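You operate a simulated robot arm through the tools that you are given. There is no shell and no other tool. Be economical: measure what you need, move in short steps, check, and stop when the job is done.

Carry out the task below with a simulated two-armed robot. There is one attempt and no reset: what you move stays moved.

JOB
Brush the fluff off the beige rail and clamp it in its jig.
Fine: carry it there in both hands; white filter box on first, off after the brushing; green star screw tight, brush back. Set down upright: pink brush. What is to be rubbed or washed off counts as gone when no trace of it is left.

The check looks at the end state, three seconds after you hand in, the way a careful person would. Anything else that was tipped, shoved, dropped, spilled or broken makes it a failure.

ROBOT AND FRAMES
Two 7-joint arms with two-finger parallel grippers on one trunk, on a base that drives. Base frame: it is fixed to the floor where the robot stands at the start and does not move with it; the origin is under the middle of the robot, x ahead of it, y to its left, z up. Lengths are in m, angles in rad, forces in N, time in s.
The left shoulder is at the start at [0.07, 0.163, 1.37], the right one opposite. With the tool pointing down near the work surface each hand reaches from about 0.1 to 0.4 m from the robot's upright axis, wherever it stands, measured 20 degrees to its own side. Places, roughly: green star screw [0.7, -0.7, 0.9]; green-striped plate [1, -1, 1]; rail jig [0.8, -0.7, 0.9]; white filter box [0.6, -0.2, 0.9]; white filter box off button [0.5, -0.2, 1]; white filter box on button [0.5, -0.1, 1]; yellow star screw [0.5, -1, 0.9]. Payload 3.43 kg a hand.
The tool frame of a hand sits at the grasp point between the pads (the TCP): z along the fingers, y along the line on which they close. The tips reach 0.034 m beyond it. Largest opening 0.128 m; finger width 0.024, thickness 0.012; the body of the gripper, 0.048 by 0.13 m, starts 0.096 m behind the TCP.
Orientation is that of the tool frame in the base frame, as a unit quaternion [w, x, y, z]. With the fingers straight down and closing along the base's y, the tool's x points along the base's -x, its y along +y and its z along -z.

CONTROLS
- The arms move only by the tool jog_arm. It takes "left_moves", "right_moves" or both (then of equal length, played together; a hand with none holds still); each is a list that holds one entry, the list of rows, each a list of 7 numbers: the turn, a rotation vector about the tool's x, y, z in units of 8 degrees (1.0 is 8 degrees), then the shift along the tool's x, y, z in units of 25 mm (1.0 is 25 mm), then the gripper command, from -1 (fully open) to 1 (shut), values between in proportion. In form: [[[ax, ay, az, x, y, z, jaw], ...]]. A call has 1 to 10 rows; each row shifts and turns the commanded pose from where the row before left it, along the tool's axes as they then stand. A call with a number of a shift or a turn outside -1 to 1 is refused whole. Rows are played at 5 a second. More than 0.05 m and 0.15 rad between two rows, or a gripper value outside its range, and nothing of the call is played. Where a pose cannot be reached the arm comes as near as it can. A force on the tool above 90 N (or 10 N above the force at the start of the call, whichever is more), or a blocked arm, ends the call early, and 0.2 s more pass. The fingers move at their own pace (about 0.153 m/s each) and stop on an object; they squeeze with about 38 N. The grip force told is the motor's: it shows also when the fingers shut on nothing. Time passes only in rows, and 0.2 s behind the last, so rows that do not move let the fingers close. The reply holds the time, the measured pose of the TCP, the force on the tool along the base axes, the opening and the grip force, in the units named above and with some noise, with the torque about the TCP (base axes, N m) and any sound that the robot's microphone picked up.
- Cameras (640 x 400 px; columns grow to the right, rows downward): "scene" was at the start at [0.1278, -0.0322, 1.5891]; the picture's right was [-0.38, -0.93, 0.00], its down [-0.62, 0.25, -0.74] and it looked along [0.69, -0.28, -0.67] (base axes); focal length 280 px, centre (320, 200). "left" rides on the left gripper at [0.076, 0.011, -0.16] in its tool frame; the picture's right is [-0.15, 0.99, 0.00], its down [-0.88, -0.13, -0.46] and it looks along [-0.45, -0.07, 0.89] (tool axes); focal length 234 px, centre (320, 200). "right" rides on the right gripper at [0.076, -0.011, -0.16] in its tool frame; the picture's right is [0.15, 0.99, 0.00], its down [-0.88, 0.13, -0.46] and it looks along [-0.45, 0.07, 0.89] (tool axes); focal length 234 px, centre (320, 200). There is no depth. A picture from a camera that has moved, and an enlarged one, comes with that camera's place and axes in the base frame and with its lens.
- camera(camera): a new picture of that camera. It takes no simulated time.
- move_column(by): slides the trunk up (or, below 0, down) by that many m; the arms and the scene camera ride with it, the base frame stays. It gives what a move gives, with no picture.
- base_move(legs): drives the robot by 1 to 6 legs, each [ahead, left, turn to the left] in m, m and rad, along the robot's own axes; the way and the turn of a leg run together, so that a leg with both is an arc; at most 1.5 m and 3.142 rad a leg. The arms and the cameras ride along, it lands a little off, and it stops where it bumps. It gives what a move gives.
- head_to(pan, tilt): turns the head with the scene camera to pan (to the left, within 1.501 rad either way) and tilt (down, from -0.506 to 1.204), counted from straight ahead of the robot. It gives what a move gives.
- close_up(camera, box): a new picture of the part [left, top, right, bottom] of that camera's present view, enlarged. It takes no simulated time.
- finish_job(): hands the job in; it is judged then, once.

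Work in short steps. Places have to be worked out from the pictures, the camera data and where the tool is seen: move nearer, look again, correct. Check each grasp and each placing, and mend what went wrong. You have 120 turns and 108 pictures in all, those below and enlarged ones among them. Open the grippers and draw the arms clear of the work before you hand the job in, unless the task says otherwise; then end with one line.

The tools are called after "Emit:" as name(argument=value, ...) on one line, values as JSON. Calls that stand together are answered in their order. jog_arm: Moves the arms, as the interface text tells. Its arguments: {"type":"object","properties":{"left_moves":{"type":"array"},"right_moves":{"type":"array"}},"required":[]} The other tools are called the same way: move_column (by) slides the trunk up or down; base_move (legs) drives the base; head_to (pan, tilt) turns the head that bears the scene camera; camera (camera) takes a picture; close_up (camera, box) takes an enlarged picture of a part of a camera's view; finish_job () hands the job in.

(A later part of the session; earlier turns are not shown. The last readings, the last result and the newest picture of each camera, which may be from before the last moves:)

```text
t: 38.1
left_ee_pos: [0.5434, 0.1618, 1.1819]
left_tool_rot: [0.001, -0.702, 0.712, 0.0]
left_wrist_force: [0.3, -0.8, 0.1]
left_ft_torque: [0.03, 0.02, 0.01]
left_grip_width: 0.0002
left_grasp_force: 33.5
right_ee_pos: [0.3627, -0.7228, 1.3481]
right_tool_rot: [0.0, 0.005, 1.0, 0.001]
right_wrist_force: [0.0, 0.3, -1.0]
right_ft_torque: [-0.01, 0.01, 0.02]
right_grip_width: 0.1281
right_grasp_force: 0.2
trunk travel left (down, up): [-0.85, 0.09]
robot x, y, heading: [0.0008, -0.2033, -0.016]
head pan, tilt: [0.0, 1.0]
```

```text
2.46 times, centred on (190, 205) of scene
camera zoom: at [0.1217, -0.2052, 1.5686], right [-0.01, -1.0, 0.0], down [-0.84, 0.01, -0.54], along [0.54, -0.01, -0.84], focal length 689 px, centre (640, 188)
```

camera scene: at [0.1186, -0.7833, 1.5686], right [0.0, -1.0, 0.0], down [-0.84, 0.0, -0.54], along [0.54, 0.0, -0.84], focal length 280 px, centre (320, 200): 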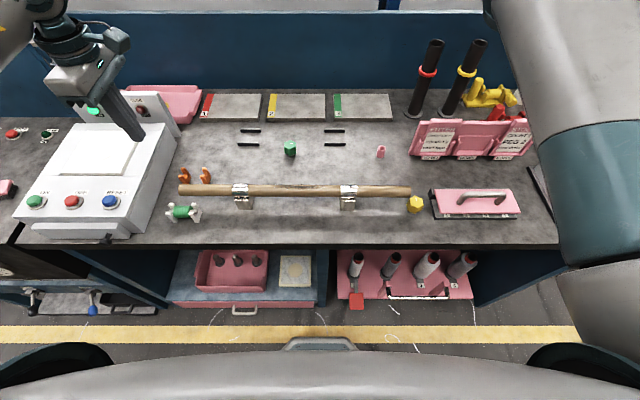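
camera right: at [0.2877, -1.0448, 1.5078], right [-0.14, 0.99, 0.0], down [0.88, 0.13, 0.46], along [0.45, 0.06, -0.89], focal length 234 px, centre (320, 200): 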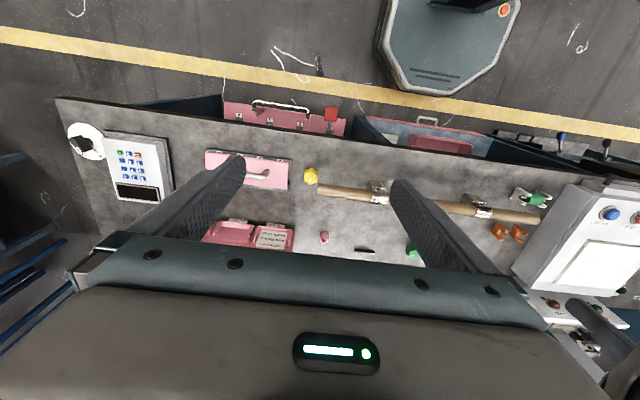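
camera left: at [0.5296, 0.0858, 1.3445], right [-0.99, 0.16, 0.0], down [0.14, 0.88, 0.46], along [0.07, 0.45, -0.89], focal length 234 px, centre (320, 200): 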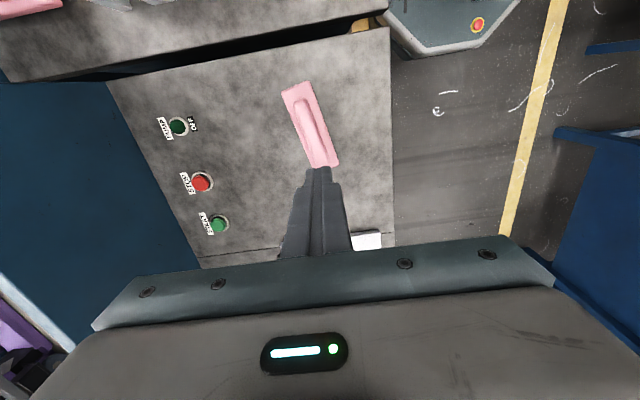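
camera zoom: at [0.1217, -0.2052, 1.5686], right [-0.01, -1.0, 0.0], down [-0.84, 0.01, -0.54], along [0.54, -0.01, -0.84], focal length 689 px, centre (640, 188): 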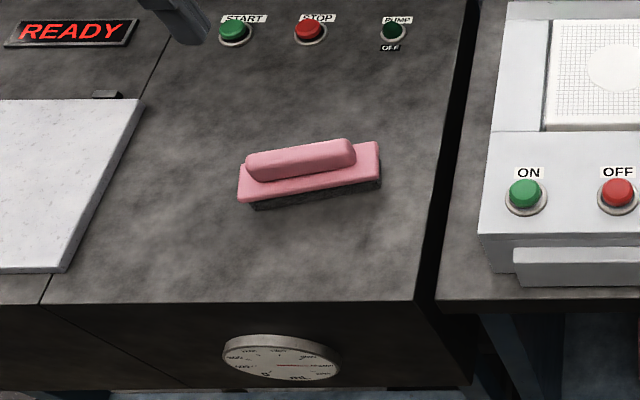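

The brush is still upright, just turned ~10°, centre ≈[0.552,0.156]. I'll realign and this time grip lower, on the plate sides.

Emit:
jog_arm(left_moves=[[[0, 0, -0.65, 0.24, -0.36, 1, -1], [0, 0, -0.65, 0, 0, 1, -1], [0, 0, 0, 0, 0, 1, -1], [0, 0, 0, 0, 0, 1, -1], [0, 0, 0, 0, 0, 1, -0.4], [0, 0, 0, 0, 0, 1, -0.2], [0, 0, 0, 0, 0, 1, -0.2], [0, 0, 0, 0, 0, 0, -0.2]]])

Emit:
camera(camera="left")

```text
t: 39.9
left_ee_pos: [0.5551, 0.1562, 1.0083]
left_tool_rot: [0.0, 0.764, -0.645, 0.001]
left_wrist_force: [-0.2, -0.5, 0.5]
left_ft_torque: [0.01, 0.01, -0.03]
left_grip_width: 0.0771
left_grasp_force: 0.1
right_ee_pos: [0.3641, -0.7217, 1.3481]
right_tool_rot: [0.0, 0.005, 1.0, 0.0]
right_wrist_force: [-1.1, 0.4, 0.3]
right_ft_torque: [-0.01, 0.0, 0.01]
right_grip_width: 0.128
right_grasp_force: 0.0
trunk travel left (down, up): [-0.85, 0.09]
robot x, y, heading: [0.0026, -0.2043, -0.012]
head pan, tilt: [0.0, 1.0]
```

```text
72 pictures are left
camera left: at [0.5554, 0.0799, 1.1696], right [-1.0, -0.02, 0.0], down [-0.02, 0.89, 0.46], along [-0.01, 0.46, -0.89], focal length 234 px, centre (320, 200)
```

left: 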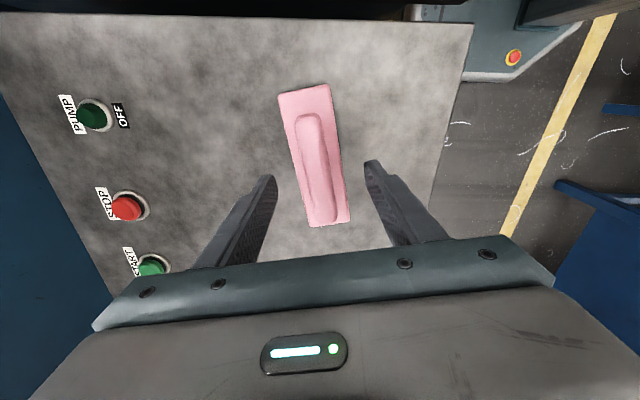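

Brush is turned about 15°; adjusting by 5° more and descending to the plate sides.

Emit:
jog_arm(left_moves=[[[0, 0, -0.65, 0.24, 0, 0.4, -0.2], [0, 0, 0, 0, 0, 0.5, -0.2], [0, 0, 0, 0, 0, 0.4, -0.2], [0, 0, 0, 0, 0, 0.2, -0.2], [0, 0, 0, 0, 0, 0, -0.2]]])

Emit:
close_up(camera="scene", box=[100, 150, 260, 250])

Emit:
camera(camera="left")

```text
t: 41.1
left_ee_pos: [0.5546, 0.1499, 0.9693]
left_tool_rot: [-0.001, 0.792, -0.611, 0.001]
left_wrist_force: [1.3, 0.4, 0.0]
left_ft_torque: [0.0, -0.02, 0.01]
left_grip_width: 0.0769
left_grasp_force: 0.0
right_ee_pos: [0.3625, -0.7221, 1.3474]
right_tool_rot: [0.0, 0.005, 1.0, -0.001]
right_wrist_force: [0.5, 0.1, -0.2]
right_ft_torque: [-0.02, 0.02, 0.0]
right_grip_width: 0.128
right_grasp_force: 0.0
trunk travel left (down, up): [-0.85, 0.09]
robot x, y, heading: [0.0039, -0.2041, -0.01]
head pan, tilt: [0.0, 1.0]
```

```text
4.00 times, centred on (180, 200) of scene
camera zoom: at [0.1216, -0.2039, 1.5686], right [-0.01, -1.0, 0.0], down [-0.84, 0.01, -0.54], along [0.54, -0.01, -0.84], focal length 1119 px, centre (880, 200)
```

zoom: 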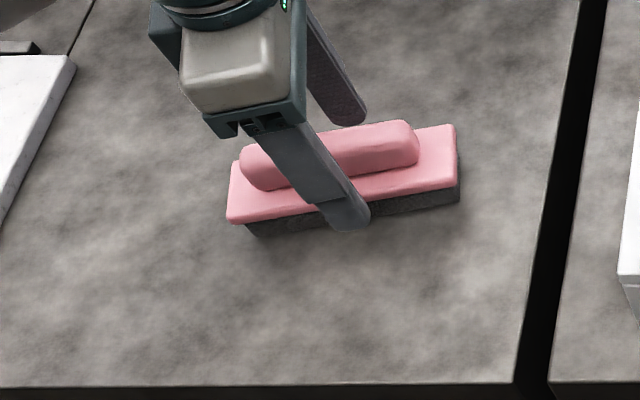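

```text
70 pictures are left
camera left: at [0.5615, 0.0743, 1.1308], right [-0.99, -0.11, 0.0], down [-0.1, 0.88, 0.46], along [-0.05, 0.45, -0.89], focal length 234 px, centre (320, 200)
```

left: 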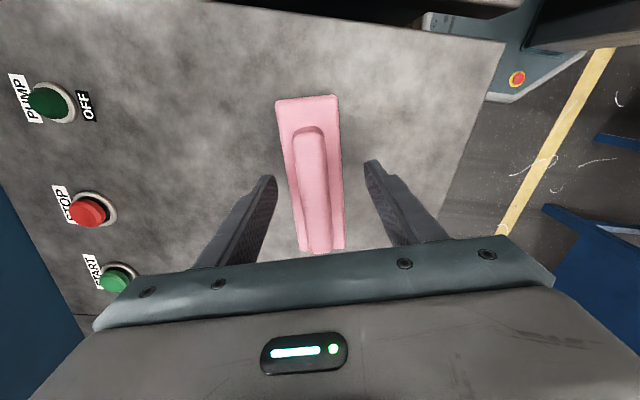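

Tips are level with the plate edge. Closing and lifting 2 cm to check.

Emit:
jog_arm(left_moves=[[[0, 0, 0, 0, 0, 0.1, 0.2], [0, 0, 0, 0, 0, 0, 1], [0, 0, 0, 0, 0, 0, 1], [0, 0, 0, 0, 0, 0, 1], [0, 0, 0, 0, 0, -0.4, 1], [0, 0, 0, 0, 0, -0.4, 1], [0, 0, 0, 0, 0, 0, 1]]])

```text
t: 42.7
left_ee_pos: [0.5531, 0.1524, 0.9867]
left_tool_rot: [0.0, 0.792, -0.61, 0.0]
left_wrist_force: [0.3, -0.1, -2.2]
left_ft_torque: [-0.03, 0.0, 0.02]
left_grip_width: 0.0235
left_grasp_force: 38.2
right_ee_pos: [0.3636, -0.7233, 1.3474]
right_tool_rot: [0.0, 0.005, 1.0, 0.0]
right_wrist_force: [0.3, 1.1, -0.6]
right_ft_torque: [0.0, 0.02, 0.0]
right_grip_width: 0.1277
right_grasp_force: 0.1
trunk travel left (down, up): [-0.85, 0.09]
robot x, y, heading: [0.003, -0.2038, -0.016]
head pan, tilt: [0.0, 1.0]
```

Weight of ~2 N shows on the wrist; I check visually what is gripped.

Emit:
close_up(camera="scene", box=[100, 150, 260, 250])

```text
4.00 times, centred on (180, 200) of scene
camera zoom: at [0.1221, -0.2037, 1.5685], right [-0.01, -1.0, 0.0], down [-0.84, 0.01, -0.54], along [0.54, -0.01, -0.84], focal length 1119 px, centre (880, 200)
```

zoom: 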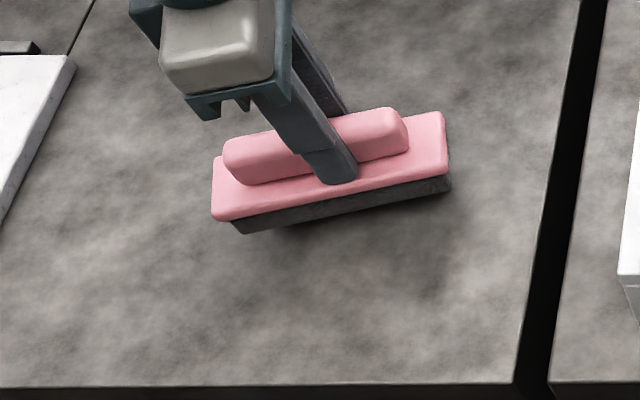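

It holds the handle with the tips down on the plate – a deep grip. Lifting further.

Emit:
jog_arm(left_moves=[[[0, 0, 0.3, 0, 0, -0.6, 1], [0, 0, 0.3, 0, 0, -0.8, 1], [0, 0, 0.3, 0, 0, -1, 1], [0, 0, 0.3, 0, 0, -1, 1], [0, 0, 0.3, 0, 0, -1, 1], [0, 0, 0.3, 0, 0, -1, 1], [0, 0, 0.15, 0, 0, -1, 1], [0, 0, 0, 0, 0, -1, 1], [0, 0, 0, 0, 0, 0, 1]]])

```text
t: 44.7
left_ee_pos: [0.5507, 0.1515, 1.1737]
left_tool_rot: [0.0, -0.701, 0.713, -0.001]
left_wrist_force: [0.0, 0.3, -2.2]
left_ft_torque: [-0.05, 0.01, -0.03]
left_grip_width: 0.0234
left_grasp_force: 38.0
right_ee_pos: [0.3637, -0.7229, 1.3489]
right_tool_rot: [0.0, 0.005, 1.0, -0.001]
right_wrist_force: [-0.4, 0.0, 0.2]
right_ft_torque: [0.0, 0.0, 0.02]
right_grip_width: 0.128
right_grasp_force: 0.1
trunk travel left (down, up): [-0.85, 0.09]
robot x, y, heading: [0.0017, -0.201, -0.008]
head pan, tilt: [0.0, 1.0]
```

Brush held. Driving right to the rail.

Emit:
base_move(legs=[[0, -0.6, 0]])

Emit:
camera(camera="left")

```text
t: 48.1
left_ee_pos: [0.5433, -0.4479, 1.1737]
left_tool_rot: [0.0, -0.705, 0.709, -0.002]
left_wrist_force: [0.7, -0.3, -1.8]
left_ft_torque: [-0.02, 0.0, 0.02]
left_grip_width: 0.0232
left_grasp_force: 38.1
right_ee_pos: [0.3627, -1.3225, 1.3485]
right_tool_rot: [0.0, 0.001, 1.0, -0.001]
right_wrist_force: [0.8, 0.1, 0.5]
right_ft_torque: [-0.02, 0.02, 0.0]
right_grip_width: 0.1282
right_grasp_force: 0.0
trunk travel left (down, up): [-0.85, 0.09]
robot x, y, heading: [-0.0023, -0.8083, -0.003]
head pan, tilt: [0.0, 1.0]
```

```text
68 pictures are left
camera left: at [0.5305, -0.5236, 1.3345], right [-0.99, 0.15, 0.0], down [0.14, 0.88, 0.46], along [0.07, 0.45, -0.89], focal length 234 px, centre (320, 200)
```

left: 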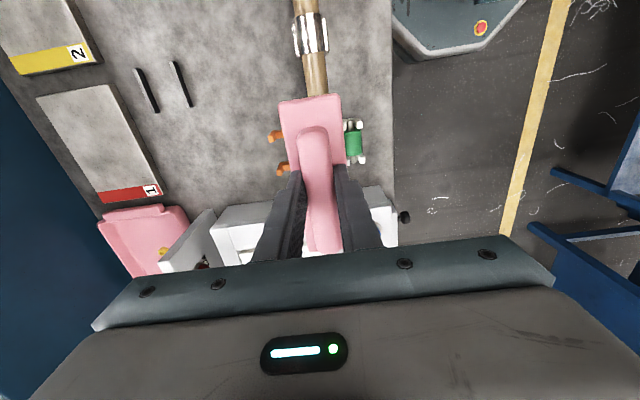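

Moving the brush along −y above the rail's fluffy middle.

Emit:
jog_arm(left_moves=[[[0, 0, 0, 1, 0.4, 0, 1], [0, 0, 0, 1, 0, 0, 1], [0, 0, 0, 1, 0, 0, 1], [0, 0, 0, 1, 0, 0, 1], [0, 0, 0, 1, 0, 0, 1], [0, 0, 0, 1, 0, 0, 1], [0, 0, 0, 1, 0, 0, 1], [0, 0, 0, 1, 0, 0, 1], [0, 0, 0, 1, 0, 0, 1], [0, 0, 0, 1, 0, 0, 1]]])

Emit:
jog_arm(left_moves=[[[0, 0, 0, 1, 0, 0.5, 1], [0, 0, 0, 0.4, 0, 1, 1], [0, 0, 0, 0, 0, 1, 1], [0, 0, 0, 0, 0, 0, 1]]])

Emit:
camera(camera="left")

Emit:
close_up(camera="scene", box=[200, 100, 440, 250])

```text
t: 50.4
left_ee_pos: [0.5307, -0.7003, 1.1727]
left_tool_rot: [0.001, -0.704, 0.71, 0.001]
left_wrist_force: [-0.4, -0.6, -2.0]
left_ft_torque: [0.04, 0.01, 0.0]
left_grip_width: 0.0235
left_grasp_force: 38.3
right_ee_pos: [0.3629, -1.3254, 1.3465]
right_tool_rot: [0.001, 0.001, 1.0, 0.0]
right_wrist_force: [-0.6, -0.1, -0.7]
right_ft_torque: [0.02, -0.03, 0.03]
right_grip_width: 0.128
right_grasp_force: 0.1
trunk travel left (down, up): [-0.85, 0.09]
robot x, y, heading: [-0.0041, -0.8033, -0.006]
head pan, tilt: [0.0, 1.0]
```

```text
t: 51.4
left_ee_pos: [0.5301, -0.7349, 1.1103]
left_tool_rot: [0.0, -0.705, 0.71, -0.001]
left_wrist_force: [0.0, -0.5, -0.6]
left_ft_torque: [-0.01, 0.02, 0.01]
left_grip_width: 0.0233
left_grasp_force: 38.3
right_ee_pos: [0.3627, -1.3237, 1.348]
right_tool_rot: [0.0, 0.001, 1.0, 0.0]
right_wrist_force: [0.0, -0.4, 1.1]
right_ft_torque: [0.03, 0.01, -0.01]
right_grip_width: 0.1281
right_grasp_force: 0.1
trunk travel left (down, up): [-0.85, 0.09]
robot x, y, heading: [-0.0009, -0.8038, -0.004]
head pan, tilt: [0.0, 1.0]
```

```text
67 pictures are left
camera left: at [0.5173, -0.8104, 1.2722], right [-0.99, 0.15, 0.0], down [0.14, 0.88, 0.46], along [0.07, 0.45, -0.89], focal length 234 px, centre (320, 200)
```

left: 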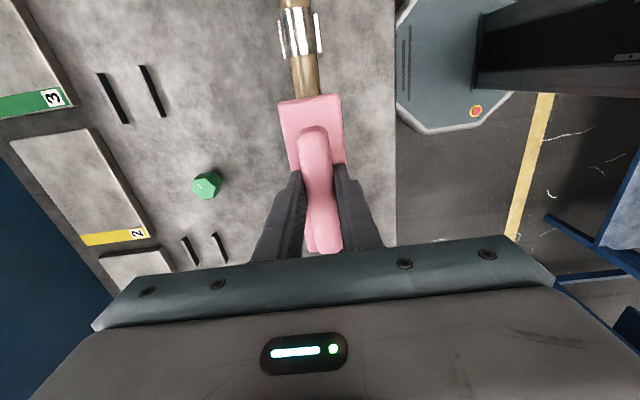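

```text
2.67 times, centred on (320, 175) of scene
camera zoom: at [0.1178, -0.8069, 1.5686], right [0.0, -1.0, 0.0], down [-0.84, 0.0, -0.54], along [0.54, 0.0, -0.84], focal length 746 px, centre (320, 267)
```

zoom: 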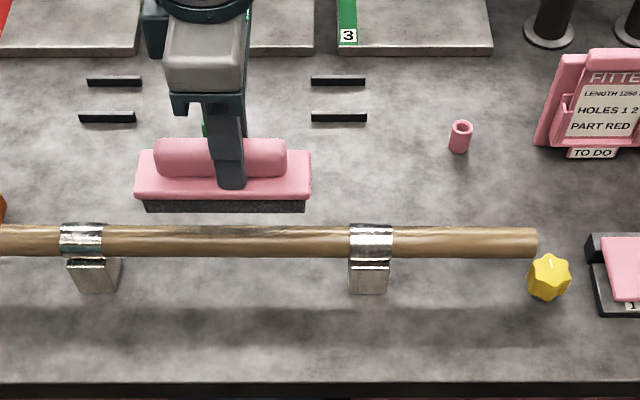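

Brush centre is at y≈-0.724, above the fluff (y −0.66…−0.79), between the sleeves. Descending until contact, watching force.

Emit:
jog_arm(left_moves=[[[0, 0, 0, 0, 0, 0.9, 1], [0, 0, 0, 0, 0, 0.9, 1], [0, 0, 0, 0, 0, 0.3, 1], [0, 0, 0, 0, 0, 0.3, 1], [0, 0, 0, 0, 0, 0.2, 1], [0, 0, 0, 0, 0, 0, 1]]])

Emit:
close_up(camera="scene", box=[200, 100, 440, 250])

```text
t: 52.8
left_ee_pos: [0.5313, -0.735, 1.0461]
left_tool_rot: [0.001, -0.705, 0.71, -0.001]
left_wrist_force: [-0.7, 0.5, -2.4]
left_ft_torque: [0.02, 0.01, 0.01]
left_grip_width: 0.0236
left_grasp_force: 38.5
right_ee_pos: [0.3621, -1.3229, 1.3485]
right_tool_rot: [0.0, 0.0, 1.0, 0.0]
right_wrist_force: [0.0, -0.8, -0.8]
right_ft_torque: [0.01, 0.03, 0.0]
right_grip_width: 0.1281
right_grasp_force: 0.1
trunk travel left (down, up): [-0.85, 0.09]
robot x, y, heading: [-0.0004, -0.8051, -0.0]
head pan, tilt: [0.0, 1.0]
```

```text
2.67 times, centred on (320, 175) of scene
camera zoom: at [0.1178, -0.8065, 1.5686], right [0.0, -1.0, 0.0], down [-0.84, 0.0, -0.54], along [0.54, 0.0, -0.84], focal length 746 px, centre (320, 267)
```

zoom: 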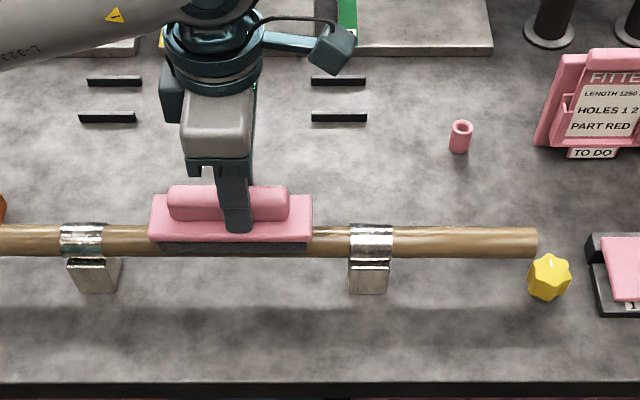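

About 1–1.5 cm above the rod; continuing gently.

Emit:
jog_arm(left_moves=[[[0, 0, 0, 0, 0, 0.2, 1], [0, 0, 0, 0, 0, 0.2, 1], [0, 0, 0, 0, 0, 0, 1]]])

Emit:
jog_arm(left_moves=[[[0, 0, 0, 0, 0, 0.15, 1], [0, 0, 0, 0, 0, 0, 1]]])

Emit:
jog_arm(left_moves=[[[0, 0, 0, 0, 0, 0.15, 1], [0, 0, 0, 0, 0, 0, 1]]])

```text
t: 53.5
left_ee_pos: [0.5313, -0.7342, 1.045]
left_tool_rot: [0.005, -0.705, 0.709, -0.008]
left_wrist_force: [1.6, 6.3, 72.5]
left_ft_torque: [0.96, -0.51, -0.4]
left_grip_width: 0.0235
left_grasp_force: 38.1
right_ee_pos: [0.3567, -1.3237, 1.3517]
right_tool_rot: [0.003, 0.001, 1.0, 0.0]
right_wrist_force: [0.9, 0.3, 0.6]
right_ft_torque: [0.02, -0.03, -0.03]
right_grip_width: 0.1279
right_grasp_force: 0.1
trunk travel left (down, up): [-0.85, 0.09]
robot x, y, heading: [-0.0003, -0.8045, -0.005]
head pan, tilt: [0.0, 1.0]
```

```text
t: 54.0
left_ee_pos: [0.5326, -0.7341, 1.0458]
left_tool_rot: [0.004, -0.705, 0.709, -0.01]
left_wrist_force: [-17.6, 5.0, 46.8]
left_ft_torque: [1.48, 1.19, 0.46]
left_grip_width: 0.0233
left_grasp_force: 38.6
right_ee_pos: [0.3595, -1.3236, 1.3489]
right_tool_rot: [0.001, -0.001, 1.0, 0.001]
right_wrist_force: [0.1, 0.2, -0.2]
right_ft_torque: [-0.01, 0.08, -0.01]
right_grip_width: 0.1279
right_grasp_force: 0.0
trunk travel left (down, up): [-0.85, 0.09]
robot x, y, heading: [0.0008, -0.8042, -0.006]
head pan, tilt: [0.0, 1.0]
stopped in row 2 (left hand): the force on the tool passed its limit (the readings are from after the stop); the commanded pose is now the measured one
```

```text
t: 54.6
left_ee_pos: [0.5332, -0.7345, 1.0455]
left_tool_rot: [0.007, -0.706, 0.708, -0.015]
left_wrist_force: [-5.2, 8.4, 75.7]
left_ft_torque: [1.71, 0.19, -0.86]
left_grip_width: 0.0235
left_grasp_force: 38.1
right_ee_pos: [0.3546, -1.3225, 1.3513]
right_tool_rot: [0.004, 0.0, 1.0, 0.0]
right_wrist_force: [-1.0, -0.4, -0.3]
right_ft_torque: [-0.01, -0.04, -0.02]
right_grip_width: 0.1278
right_grasp_force: 0.1
trunk travel left (down, up): [-0.85, 0.09]
robot x, y, heading: [-0.0014, -0.8022, -0.002]
head pan, tilt: [0.0, 1.0]
```

Contact was already at TCP z≈1.046, so I pressed too hard. Backing off to a light force.

Emit:
jog_arm(left_moves=[[[0, 0, 0, 0, 0, -0.15, 1], [0, 0, 0, 0, 0, 0, 1]]])

Emit:
close_up(camera="scene", box=[200, 100, 440, 250])

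```text
t: 55.2
left_ee_pos: [0.5338, -0.7343, 1.0455]
left_tool_rot: [0.004, -0.706, 0.708, -0.012]
left_wrist_force: [-4.0, 4.2, 52.2]
left_ft_torque: [-0.07, 0.24, -0.24]
left_grip_width: 0.0234
left_grasp_force: 37.7
right_ee_pos: [0.3573, -1.3234, 1.3493]
right_tool_rot: [0.002, 0.001, 1.0, 0.0]
right_wrist_force: [-0.1, 0.7, 0.7]
right_ft_torque: [0.01, 0.03, 0.0]
right_grip_width: 0.1279
right_grasp_force: 0.1
trunk travel left (down, up): [-0.85, 0.09]
robot x, y, heading: [0.001, -0.8057, -0.0]
head pan, tilt: [0.0, 1.0]
```

```text
2.67 times, centred on (320, 175) of scene
camera zoom: at [0.1111, -0.8064, 1.569], right [0.0, -1.0, 0.0], down [-0.84, 0.0, -0.54], along [0.54, 0.0, -0.84], focal length 746 px, centre (320, 267)
```

zoom: 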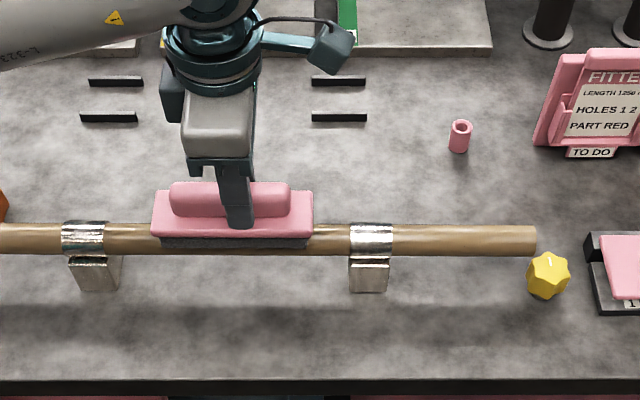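

Reducing to ~15–20 N and stroking along the rail.

Emit:
jog_arm(left_moves=[[[0, 0, 0, 0, 0, -0.22, 1], [0, 0, 0, 0.7, 0, 0, 1], [0, 0, 0, 0.7, 0, 0, 1], [0, 0, 0, -0.8, 0, 0, 1], [0, 0, 0, -0.8, 0, 0, 1], [0, 0, 0, -0.8, 0, 0, 1], [0, 0, 0, -0.8, 0, 0, 1], [0, 0, 0, 0.9, 0, 0, 1], [0, 0, 0, 0.9, 0, 0, 1], [0, 0, 0, 0, 0, 0, 1]]])

```text
t: 57.4
left_ee_pos: [0.5361, -0.7355, 1.0467]
left_tool_rot: [0.004, -0.706, 0.708, -0.008]
left_wrist_force: [0.6, -0.5, -1.5]
left_ft_torque: [-0.02, 0.01, -0.01]
left_grip_width: 0.0233
left_grasp_force: 37.6
right_ee_pos: [0.3612, -1.3226, 1.3485]
right_tool_rot: [0.0, 0.001, 1.0, 0.0]
right_wrist_force: [-0.6, -0.1, 0.2]
right_ft_torque: [-0.03, -0.01, 0.03]
right_grip_width: 0.1282
right_grasp_force: 0.0
trunk travel left (down, up): [-0.85, 0.09]
robot x, y, heading: [-0.0007, -0.8051, -0.002]
head pan, tilt: [0.0, 1.0]
```

Contact was lost. Re-center x, press 4 mm lower, and stroke again.

Emit:
jog_arm(left_moves=[[[0, 0, 0, 0, 0.16, 0.17, 1], [0, 0, 0, 0.7, 0, 0, 1], [0, 0, 0, 0.7, 0, 0, 1], [0, 0, 0, -0.8, 0, 0, 1], [0, 0, 0, -0.8, 0, 0, 1], [0, 0, 0, -0.8, 0, 0, 1], [0, 0, 0, -0.8, 0, 0, 1], [0, 0, 0, 0.9, 0, 0, 1], [0, 0, 0, 0.9, 0, 0, 1], [0, 0, 0, 0, 0, 0, 1]]])

Emit:
jog_arm(left_moves=[[[0, 0, 0, 0.7, 0, 0, 1], [0, 0, 0, 0.7, 0, 0, 1], [0, 0, 0, -0.8, 0, 0, 1], [0, 0, 0, -0.8, 0, 0, 1], [0, 0, 0, -0.8, 0, 0, 1], [0, 0, 0, -0.8, 0, 0, 1], [0, 0, 0, 0.9, 0, 0, 1], [0, 0, 0, 0.9, 0, 0, 1]]])

Emit:
jog_arm(left_moves=[[[0, 0, 0, 0, 0, -1, 1], [0, 0, 0, 0, 0, -1, 1], [0, 0, 0, 0, 0, -1, 1], [0, 0, 0, 0, 0, -1, 1]]])

Emit:
close_up(camera="scene", box=[220, 160, 380, 230])

```text
t: 59.6
left_ee_pos: [0.5292, -0.7342, 1.045]
left_tool_rot: [0.004, -0.705, 0.709, -0.01]
left_wrist_force: [0.7, 4.8, 38.3]
left_ft_torque: [1.96, -0.3, 0.45]
left_grip_width: 0.0234
left_grasp_force: 37.9
right_ee_pos: [0.3583, -1.3222, 1.3497]
right_tool_rot: [0.001, 0.001, 1.0, 0.0]
right_wrist_force: [0.8, 0.0, -0.2]
right_ft_torque: [-0.02, -0.02, 0.01]
right_grip_width: 0.1281
right_grasp_force: 0.0
trunk travel left (down, up): [-0.85, 0.09]
robot x, y, heading: [-0.002, -0.8026, 0.001]
head pan, tilt: [0.0, 1.0]
```

```text
t: 61.4
left_ee_pos: [0.5294, -0.7334, 1.0457]
left_tool_rot: [0.007, -0.706, 0.709, -0.009]
left_wrist_force: [-0.4, 13.9, 46.3]
left_ft_torque: [1.28, -0.16, 0.05]
left_grip_width: 0.0232
left_grasp_force: 38.6
right_ee_pos: [0.3596, -1.3243, 1.3494]
right_tool_rot: [0.002, 0.001, 1.0, 0.001]
right_wrist_force: [-0.5, 0.1, -0.2]
right_ft_torque: [0.06, -0.01, -0.01]
right_grip_width: 0.128
right_grasp_force: 0.0
trunk travel left (down, up): [-0.85, 0.09]
robot x, y, heading: [-0.0043, -0.8031, -0.003]
head pan, tilt: [0.0, 1.0]
```

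```text
t: 62.4
left_ee_pos: [0.5301, -0.7342, 1.1411]
left_tool_rot: [0.002, -0.705, 0.709, -0.008]
left_wrist_force: [0.5, -0.5, -1.7]
left_ft_torque: [0.01, 0.01, 0.0]
left_grip_width: 0.0233
left_grasp_force: 37.9
right_ee_pos: [0.3637, -1.3231, 1.3479]
right_tool_rot: [-0.001, 0.0, 1.0, 0.0]
right_wrist_force: [0.7, -0.8, 1.0]
right_ft_torque: [-0.01, -0.02, 0.03]
right_grip_width: 0.128
right_grasp_force: 0.0
trunk travel left (down, up): [-0.85, 0.09]
robot x, y, heading: [-0.0042, -0.8079, -0.002]
head pan, tilt: [0.0, 1.0]
```

```text
4.00 times, centred on (300, 195) of scene
camera zoom: at [0.1186, -0.8066, 1.5684], right [0.0, -1.0, 0.0], down [-0.84, 0.0, -0.54], along [0.54, 0.0, -0.84], focal length 1119 px, centre (400, 220)
```

zoom: 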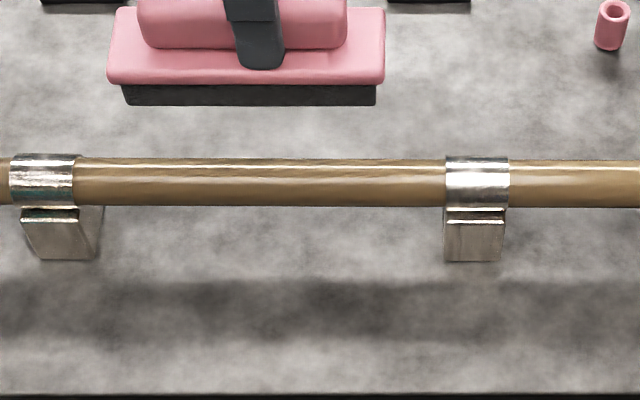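

No fluff is visible from the front. I check the far side by moving the left camera beyond the rail.

Emit:
jog_arm(left_moves=[[[0, 0, 0, 0, -1, 0, 1], [0, 0, 0, 0, -1, 0, 1], [0, 0, 0, 0, -1, 0, 1], [0, 0, 0, 0, -1, 0, 1], [0, 0, 0, 0, -1, 0, 1], [0, 0, 0, 0, -1, 0, 1], [0, 0, 0, 0, -1, 0, 1], [0, 0, 0, 0, -1, 0, 1]]])

Emit:
camera(camera="left")

```text
t: 64.2
left_ee_pos: [0.7336, -0.7356, 1.1438]
left_tool_rot: [0.002, -0.705, 0.709, -0.007]
left_wrist_force: [0.5, 0.0, -2.2]
left_ft_torque: [-0.02, -0.01, 0.01]
left_grip_width: 0.0233
left_grasp_force: 37.9
right_ee_pos: [0.3644, -1.3246, 1.3465]
right_tool_rot: [-0.001, 0.001, 1.0, 0.0]
right_wrist_force: [-0.1, -0.4, 0.3]
right_ft_torque: [-0.01, 0.03, 0.0]
right_grip_width: 0.128
right_grasp_force: 0.0
trunk travel left (down, up): [-0.85, 0.09]
robot x, y, heading: [-0.0047, -0.8051, -0.005]
head pan, tilt: [0.0, 1.0]
```

```text
62 pictures are left
camera left: at [0.718, -0.8104, 1.3063], right [-0.99, 0.15, -0.02], down [0.13, 0.88, 0.45], along [0.08, 0.44, -0.89], focal length 234 px, centre (320, 200)
```

left: 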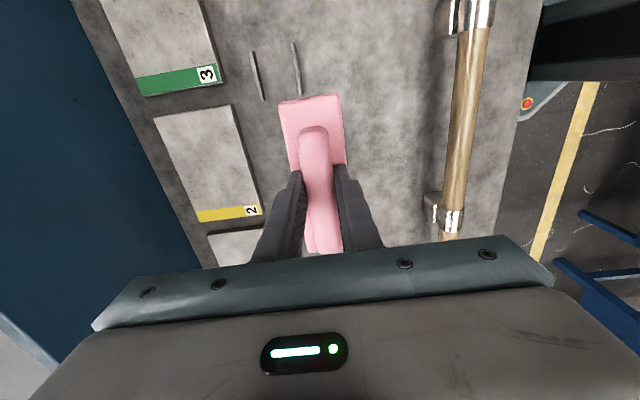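

Reach to x=0.73 works too. Zooming on the rod's far side.

Emit:
close_up(camera="left", box=[400, 0, 540, 240])

```text
1.67 times, centred on (470, 120) of left
camera zoom: at [0.718, -0.8104, 1.3063], right [-0.99, 0.15, -0.02], down [0.13, 0.88, 0.45], along [0.08, 0.44, -0.89], focal length 390 px, centre (70, 333)
```

zoom: 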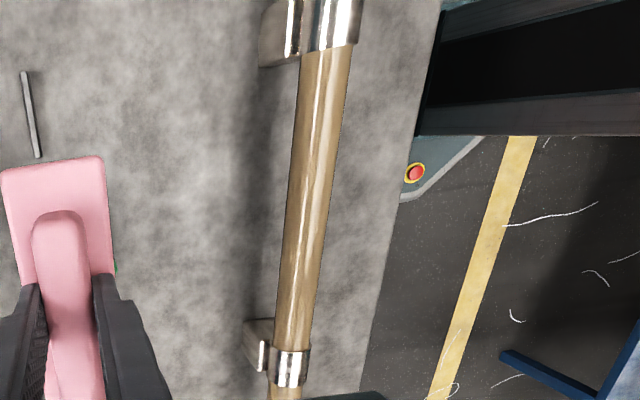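

Taking a tighter zoom to be certain no trace remains.

Emit:
close_up(camera="left", box=[430, 30, 510, 130])

Emit:
close_up(camera="left", box=[420, 120, 500, 220])

```text
4.00 times, centred on (470, 80) of left
camera zoom: at [0.718, -0.8104, 1.3063], right [-0.99, 0.15, -0.02], down [0.13, 0.88, 0.45], along [0.08, 0.44, -0.89], focal length 937 px, centre (-280, 680)
```

zoom: 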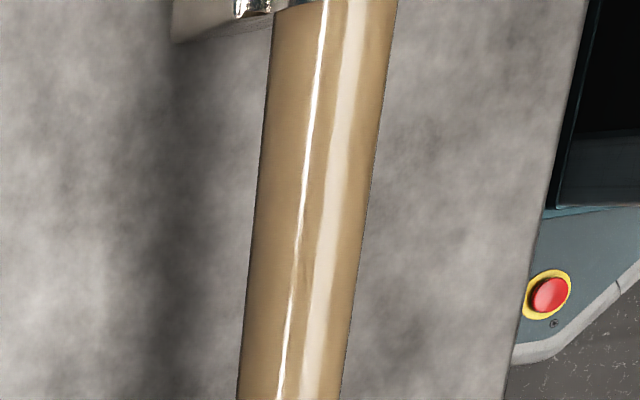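

```text
4.00 times, centred on (460, 170) of left
camera zoom: at [0.718, -0.8104, 1.3063], right [-0.99, 0.15, -0.02], down [0.13, 0.88, 0.45], along [0.08, 0.44, -0.89], focal length 937 px, centre (-240, 320)
```

zoom: 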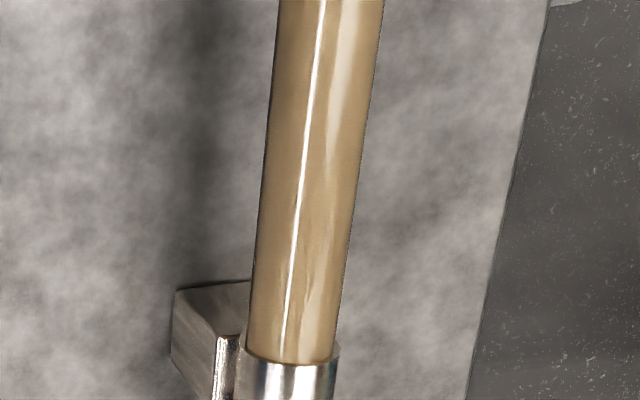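

Rail is clean on all visible sides. Now I take the brush home: retract to x≈0.54, raise, and drive left.

Emit:
jog_arm(left_moves=[[[0, 0, 0, 0, 1, -0.4, 1], [0, 0, 0, 0, 1, -0.4, 1], [0, 0, 0, 0, 1, -0.4, 1], [0, 0, 0, 0, 1, -0.4, 1], [0, 0, 0, 0, 1, -0.4, 1], [0, 0, 0, 0, 1, -0.2, 1], [0, 0, 0, 0, 1, 0, 1], [0, 0, 0, 0, 0.8, 0, 1], [0, 0, 0, 0, 0, 0, 1]]])

Emit:
base_move(legs=[[0, 0.87, 0]])

Emit:
camera(camera="left")

```text
t: 66.2
left_ee_pos: [0.5326, -0.7334, 1.1983]
left_tool_rot: [0.003, -0.706, 0.709, -0.009]
left_wrist_force: [1.4, -0.9, -2.7]
left_ft_torque: [-0.02, 0.05, -0.02]
left_grip_width: 0.0232
left_grasp_force: 38.2
right_ee_pos: [0.3624, -1.3246, 1.3472]
right_tool_rot: [0.0, 0.001, 1.0, 0.0]
right_wrist_force: [0.6, 0.5, 0.7]
right_ft_torque: [-0.01, 0.03, 0.04]
right_grip_width: 0.1282
right_grasp_force: 0.1
trunk travel left (down, up): [-0.85, 0.09]
robot x, y, heading: [-0.0036, -0.8018, -0.006]
head pan, tilt: [0.0, 1.0]
```

```text
t: 70.8
left_ee_pos: [0.5251, 0.1512, 1.1989]
left_tool_rot: [-0.003, 0.712, -0.702, 0.008]
left_wrist_force: [0.7, 0.0, -2.0]
left_ft_torque: [-0.03, -0.02, 0.0]
left_grip_width: 0.0234
left_grasp_force: 37.6
right_ee_pos: [0.3662, -0.4441, 1.3465]
right_tool_rot: [0.001, -0.009, 1.0, 0.001]
right_wrist_force: [-0.4, -0.9, -0.7]
right_ft_torque: [-0.01, 0.0, 0.02]
right_grip_width: 0.1282
right_grasp_force: 0.0
trunk travel left (down, up): [-0.85, 0.09]
robot x, y, heading: [-0.0087, 0.071, 0.017]
head pan, tilt: [0.0, 1.0]
```

```text
58 pictures are left
camera left: at [0.512, 0.0751, 1.36], right [-0.99, 0.13, -0.02], down [0.11, 0.89, 0.45], along [0.07, 0.45, -0.89], focal length 234 px, centre (320, 200)
```

left: 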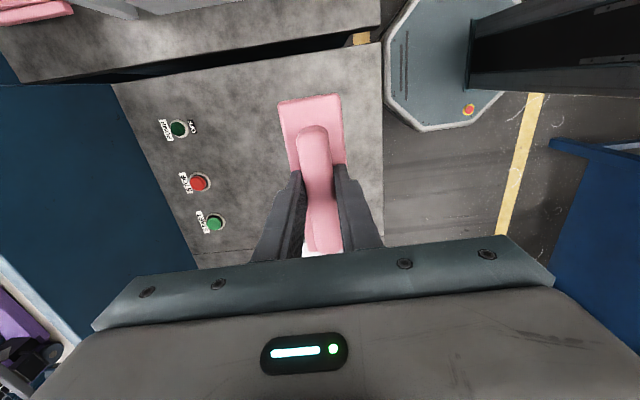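

Positioned above its original place ([0.538,0.155] centre). Correcting tilt/yaw and lowering.

Emit:
jog_arm(left_moves=[[[-0.14, 0, 0.46, 0.24, -0.52, 1, 1], [0, 0, 0, 0, 0, 1, 1], [0, 0, 0, 0, 0, 1, 1], [0, 0, 0, 0, 0, 1, 1], [0, 0, 0, 0, 0, 1, 1], [0, 0, 0, 0, 0, 1, 1], [0, 0, 0, 0, 0, 1, 1], [0, 0, 0, 0, 0, 1, 1], [0, 0, 0, 0, 0, 0.5, 1], [0, 0, 0, 0, 0, 0, 1]]])

Emit:
jog_arm(left_moves=[[[0, 0, 0, 0, 0, 0.2, 1], [0, 0, 0, 0, 0, 0.2, 1], [0, 0, 0, 0, 0, 0.1, 1], [0, 0, 0, 0, 0, 0, 1]]])

Emit:
close_up(camera="scene", box=[180, 120, 400, 260])

```text
t: 73.0
left_ee_pos: [0.5379, 0.1451, 0.9859]
left_tool_rot: [-0.003, -0.689, 0.725, -0.001]
left_wrist_force: [1.1, -0.4, -1.2]
left_ft_torque: [0.0, -0.01, 0.03]
left_grip_width: 0.0236
left_grasp_force: 37.8
right_ee_pos: [0.3676, -0.4423, 1.3477]
right_tool_rot: [0.0, -0.009, 1.0, 0.0]
right_wrist_force: [0.7, -0.6, -0.3]
right_ft_torque: [0.0, -0.03, 0.02]
right_grip_width: 0.1284
right_grasp_force: 0.1
trunk travel left (down, up): [-0.85, 0.09]
robot x, y, heading: [-0.0091, 0.0697, 0.019]
head pan, tilt: [0.0, 1.0]
```

```text
t: 74.0
left_ee_pos: [0.5382, 0.1438, 0.9734]
left_tool_rot: [-0.003, -0.69, 0.724, -0.001]
left_wrist_force: [-0.1, -0.2, -1.9]
left_ft_torque: [0.0, -0.03, 0.01]
left_grip_width: 0.0236
left_grasp_force: 37.6
right_ee_pos: [0.3672, -0.4424, 1.3474]
right_tool_rot: [-0.001, -0.01, 1.0, 0.0]
right_wrist_force: [0.1, 1.2, -0.9]
right_ft_torque: [0.02, -0.05, -0.02]
right_grip_width: 0.1278
right_grasp_force: 0.1
trunk travel left (down, up): [-0.85, 0.09]
robot x, y, heading: [-0.0051, 0.0653, 0.018]
head pan, tilt: [0.0, 1.0]
```

```text
2.86 times, centred on (290, 190) of scene
camera zoom: at [0.1113, 0.0691, 1.5686], right [0.02, -1.0, 0.0], down [-0.84, -0.01, -0.54], along [0.54, 0.01, -0.84], focal length 799 px, centre (406, 229)
```

zoom: 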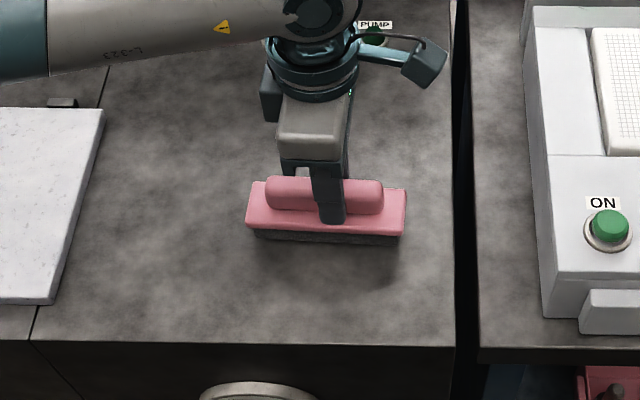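

Just above the bench. Lowering the last few mm, then releasing when contact shows.

Emit:
jog_arm(left_moves=[[[0, 0, 0, 0, 0, 0.1, 1], [0, 0, 0, 0, 0, 0.1, 1], [0, 0, 0, 0, 0, 0.08, 1], [0, 0, 0, 0, 0, 0, 1]]])

```text
t: 75.0
left_ee_pos: [0.5374, 0.1438, 0.967]
left_tool_rot: [-0.003, -0.69, 0.724, -0.002]
left_wrist_force: [1.6, 0.1, 11.4]
left_ft_torque: [1.03, -0.22, -0.04]
left_grip_width: 0.0235
left_grasp_force: 37.9
right_ee_pos: [0.3656, -0.4426, 1.348]
right_tool_rot: [0.0, -0.009, 1.0, 0.0]
right_wrist_force: [-0.1, 0.3, -0.7]
right_ft_torque: [0.02, -0.01, 0.01]
right_grip_width: 0.1281
right_grasp_force: 0.1
trunk travel left (down, up): [-0.85, 0.09]
robot x, y, heading: [-0.0099, 0.0673, 0.016]
head pan, tilt: [0.0, 1.0]
```

Seated. Opening and lifting straight up.

Emit:
jog_arm(left_moves=[[[0, 0, 0, 0, 0, 0, 0.2], [0, 0, 0, 0, 0, 0, -0.2], [0, 0, 0, 0, 0, 0, -0.2], [0, 0, 0, 0, 0, -0.5, -0.2], [0, 0, 0, 0, 0, -1, -0.2], [0, 0, 0, 0, 0, -1, -0.2], [0, 0, 0, 0, 0, -1, -0.2], [0, 0, 0, 0, 0, -1, 0.5], [0, 0, 0, 0, 0, -1, 1], [0, 0, 0, 0, 0, -1, 1]]])

Emit:
camera(camera="left")

```text
t: 77.2
left_ee_pos: [0.5357, 0.1473, 1.1315]
left_tool_rot: [-0.004, -0.69, 0.724, -0.001]
left_wrist_force: [0.0, 0.6, 0.0]
left_ft_torque: [0.02, -0.04, -0.02]
left_grip_width: 0.0
left_grasp_force: 32.8
right_ee_pos: [0.3659, -0.4426, 1.3484]
right_tool_rot: [0.0, -0.009, 1.0, 0.001]
right_wrist_force: [0.0, 1.0, 0.8]
right_ft_torque: [0.01, 0.02, 0.02]
right_grip_width: 0.128
right_grasp_force: 0.0
trunk travel left (down, up): [-0.85, 0.09]
robot x, y, heading: [-0.0054, 0.0676, 0.015]
head pan, tilt: [0.0, 1.0]
```

```text
56 pictures are left
camera left: at [0.5217, 0.0734, 1.2925], right [-0.98, 0.2, 0.0], down [0.18, 0.88, 0.45], along [0.08, 0.44, -0.89], focal length 234 px, centre (320, 200)
```

left: 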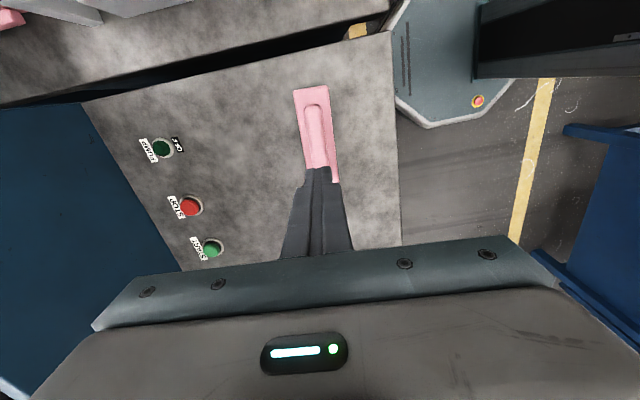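

Brush is back, upright, at its old place. Next: drive right and press OFF ([0.475,−0.183]).

Emit:
jog_arm(left_moves=[[[0, 0, 0, 0, 0.8, -1, 1], [0, 0, 0, 0, 0.8, -1, 1], [0, 0, 0, 0, 0.8, 0, 1]]])

Emit:
base_move(legs=[[0, -0.33, -0.015]])

Emit:
camera(camera="left")

Emit:
camera(camera="scene")

```text
t: 78.0
left_ee_pos: [0.4757, 0.1496, 1.1816]
left_tool_rot: [-0.005, -0.689, 0.724, -0.002]
left_wrist_force: [0.3, 0.0, 1.1]
left_ft_torque: [0.02, -0.01, -0.01]
left_grip_width: 0.0001
left_grasp_force: 33.8
right_ee_pos: [0.3673, -0.4435, 1.3476]
right_tool_rot: [0.0, -0.01, 1.0, 0.0]
right_wrist_force: [0.2, -0.5, -0.7]
right_ft_torque: [0.01, 0.01, 0.02]
right_grip_width: 0.128
right_grasp_force: 0.2
trunk travel left (down, up): [-0.85, 0.09]
robot x, y, heading: [-0.0063, 0.0671, 0.015]
head pan, tilt: [0.0, 1.0]
```

```text
t: 80.2
left_ee_pos: [0.479, -0.1844, 1.1809]
left_tool_rot: [-0.004, -0.681, 0.732, -0.001]
left_wrist_force: [0.6, -0.2, -0.2]
left_ft_torque: [-0.01, -0.01, 0.02]
left_grip_width: 0.0
left_grasp_force: 33.2
right_ee_pos: [0.3567, -0.7739, 1.3487]
right_tool_rot: [0.0, 0.001, 1.0, 0.0]
right_wrist_force: [0.0, -0.4, 0.7]
right_ft_torque: [0.02, -0.03, -0.04]
right_grip_width: 0.1278
right_grasp_force: 0.1
trunk travel left (down, up): [-0.85, 0.09]
robot x, y, heading: [-0.0077, -0.2567, -0.006]
head pan, tilt: [0.0, 1.0]
```

```text
55 pictures are left
camera left: at [0.4633, -0.2577, 1.3416], right [-0.98, 0.22, 0.0], down [0.19, 0.87, 0.45], along [0.09, 0.44, -0.89], focal length 234 px, centre (320, 200)
```

left: 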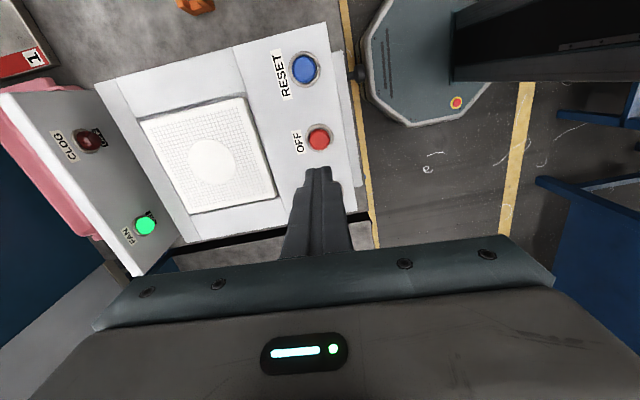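

```text
54 pictures are left
camera scene: at [0.1134, -0.2565, 1.5686], right [0.0, -1.0, 0.0], down [-0.84, 0.0, -0.54], along [0.54, 0.0, -0.84], focal length 280 px, centre (320, 200)
```

scene: 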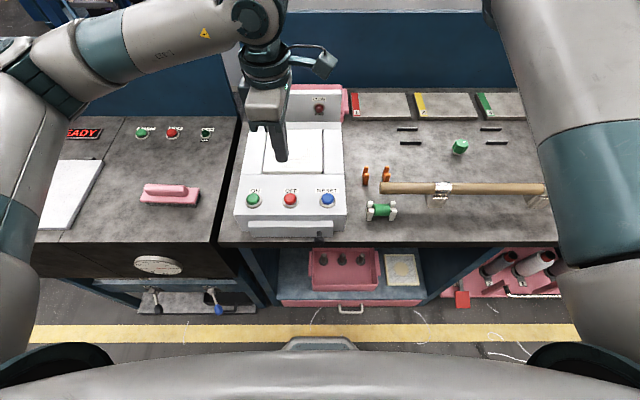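

OFF is almost exactly below the fingertip. Pressing.

Emit:
jog_arm(left_moves=[[[0, 0, 0, 0.1, 0.2, 1, 1], [0, 0, 0, 0, 0, 1, 1], [0, 0, 0, 0, 0, 1, 1], [0, 0, 0, 0, 0, 1, 1], [0, 0, 0, 0, 0, 1, 1], [0, 0, 0, 0, 0, 0.3, 1], [0, 0, 0, 0, 0, 0.3, 1], [0, 0, 0, 0, 0, 0.2, 1]]])

```text
t: 82.0
left_ee_pos: [0.473, -0.1875, 1.0347]
left_tool_rot: [-0.002, -0.682, 0.731, -0.002]
left_wrist_force: [2.6, 3.0, 12.1]
left_ft_torque: [0.21, -0.11, -0.12]
left_grip_width: 0.0
left_grasp_force: 33.0
right_ee_pos: [0.3576, -0.7747, 1.3492]
right_tool_rot: [0.001, 0.0, 1.0, -0.001]
right_wrist_force: [0.4, -0.2, -0.3]
right_ft_torque: [-0.01, -0.04, -0.02]
right_grip_width: 0.1281
right_grasp_force: 0.0
trunk travel left (down, up): [-0.85, 0.09]
robot x, y, heading: [-0.0056, -0.2569, 0.001]
head pan, tilt: [0.0, 1.0]
heard: click
```

Click heard. Raising the hand and checking the FAN lamp.

Emit:
jog_arm(left_moves=[[[0, 0, 0, 0, 0, -0.6, 1], [0, 0, 0, 0, 0, -1, 1], [0, 0, 0, 0, 0, -1, 1], [0, 0, 0, 0, 0, -1, 1], [0, 0, 0, 0, 0, -1, 1], [0, 0, 1, 0, 0, -1, 0], [0, 0, 1, 0, 0, -1, -1], [0, 0, 1, 0, 0, -0.5, -1]]])

Emit:
camera(camera="left")

```text
t: 83.8
left_ee_pos: [0.4736, -0.1865, 1.2127]
left_tool_rot: [-0.003, -0.514, 0.858, -0.002]
left_wrist_force: [0.3, 0.1, -0.8]
left_ft_torque: [0.0, 0.03, 0.02]
left_grip_width: 0.1283
left_grasp_force: 0.1
right_ee_pos: [0.3579, -0.7757, 1.3473]
right_tool_rot: [0.0, 0.0, 1.0, 0.0]
right_wrist_force: [0.2, 0.2, 1.0]
right_ft_torque: [0.0, -0.02, 0.0]
right_grip_width: 0.1281
right_grasp_force: 0.0
trunk travel left (down, up): [-0.85, 0.09]
robot x, y, heading: [-0.0052, -0.2563, -0.0]
head pan, tilt: [0.0, 1.0]
```

```text
53 pictures are left
camera left: at [0.4286, -0.2472, 1.3732], right [-0.8, 0.6, 0.0], down [0.53, 0.72, 0.45], along [0.27, 0.36, -0.89], focal length 234 px, centre (320, 200)
```

left: 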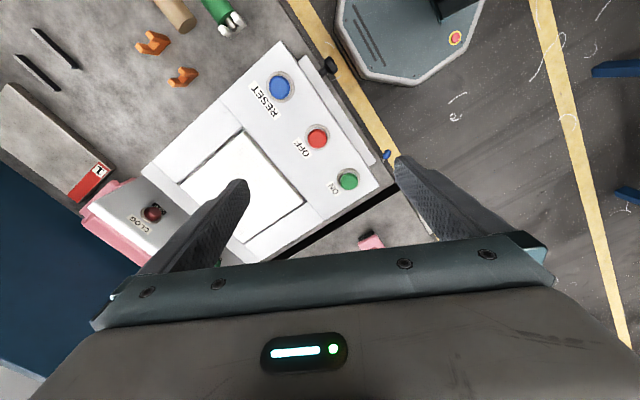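

FAN lamp is hidden from here; I'll confirm it below. I drive to y≈−0.70 for the rail work and look at the panel and jig.

Emit:
base_move(legs=[[0, -0.445, 0]])

Emit:
head_to(pan=0.15, tilt=0.75)

Emit:
camera(camera="scene")

```text
t: 86.5
left_ee_pos: [0.4731, -0.6381, 1.2111]
left_tool_rot: [-0.004, -0.516, 0.857, -0.002]
left_wrist_force: [0.1, 0.4, 0.4]
left_ft_torque: [-0.01, -0.03, 0.0]
left_grip_width: 0.128
left_grasp_force: 0.1
right_ee_pos: [0.3586, -1.2282, 1.3492]
right_tool_rot: [-0.001, 0.0, 1.0, -0.001]
right_wrist_force: [-0.4, -0.7, -0.1]
right_ft_torque: [-0.01, -0.05, 0.01]
right_grip_width: 0.128
right_grasp_force: 0.1
trunk travel left (down, up): [-0.85, 0.09]
robot x, y, heading: [-0.005, -0.7116, -0.001]
head pan, tilt: [0.0, 1.0]
```

```text
t: 87.3
left_ee_pos: [0.474, -0.6405, 1.2113]
left_tool_rot: [-0.003, -0.516, 0.857, 0.0]
left_wrist_force: [-0.1, 0.2, 0.8]
left_ft_torque: [0.0, 0.05, -0.01]
left_grip_width: 0.1277
left_grasp_force: 0.0
right_ee_pos: [0.3582, -1.2305, 1.3474]
right_tool_rot: [0.0, 0.001, 1.0, 0.0]
right_wrist_force: [0.0, -0.5, 0.0]
right_ft_torque: [0.03, 0.02, 0.02]
right_grip_width: 0.1281
right_grasp_force: 0.0
trunk travel left (down, up): [-0.85, 0.09]
robot x, y, heading: [-0.0051, -0.7157, -0.001]
head pan, tilt: [0.15, 0.75]
```

```text
52 pictures are left
camera scene: at [0.1248, -0.7014, 1.5877], right [0.15, -0.99, 0.0], down [-0.68, -0.1, -0.73], along [0.72, 0.11, -0.68], focal length 280 px, centre (320, 200)
```

scene: 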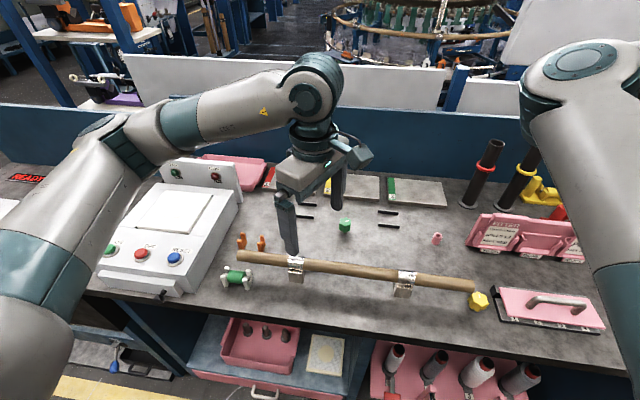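

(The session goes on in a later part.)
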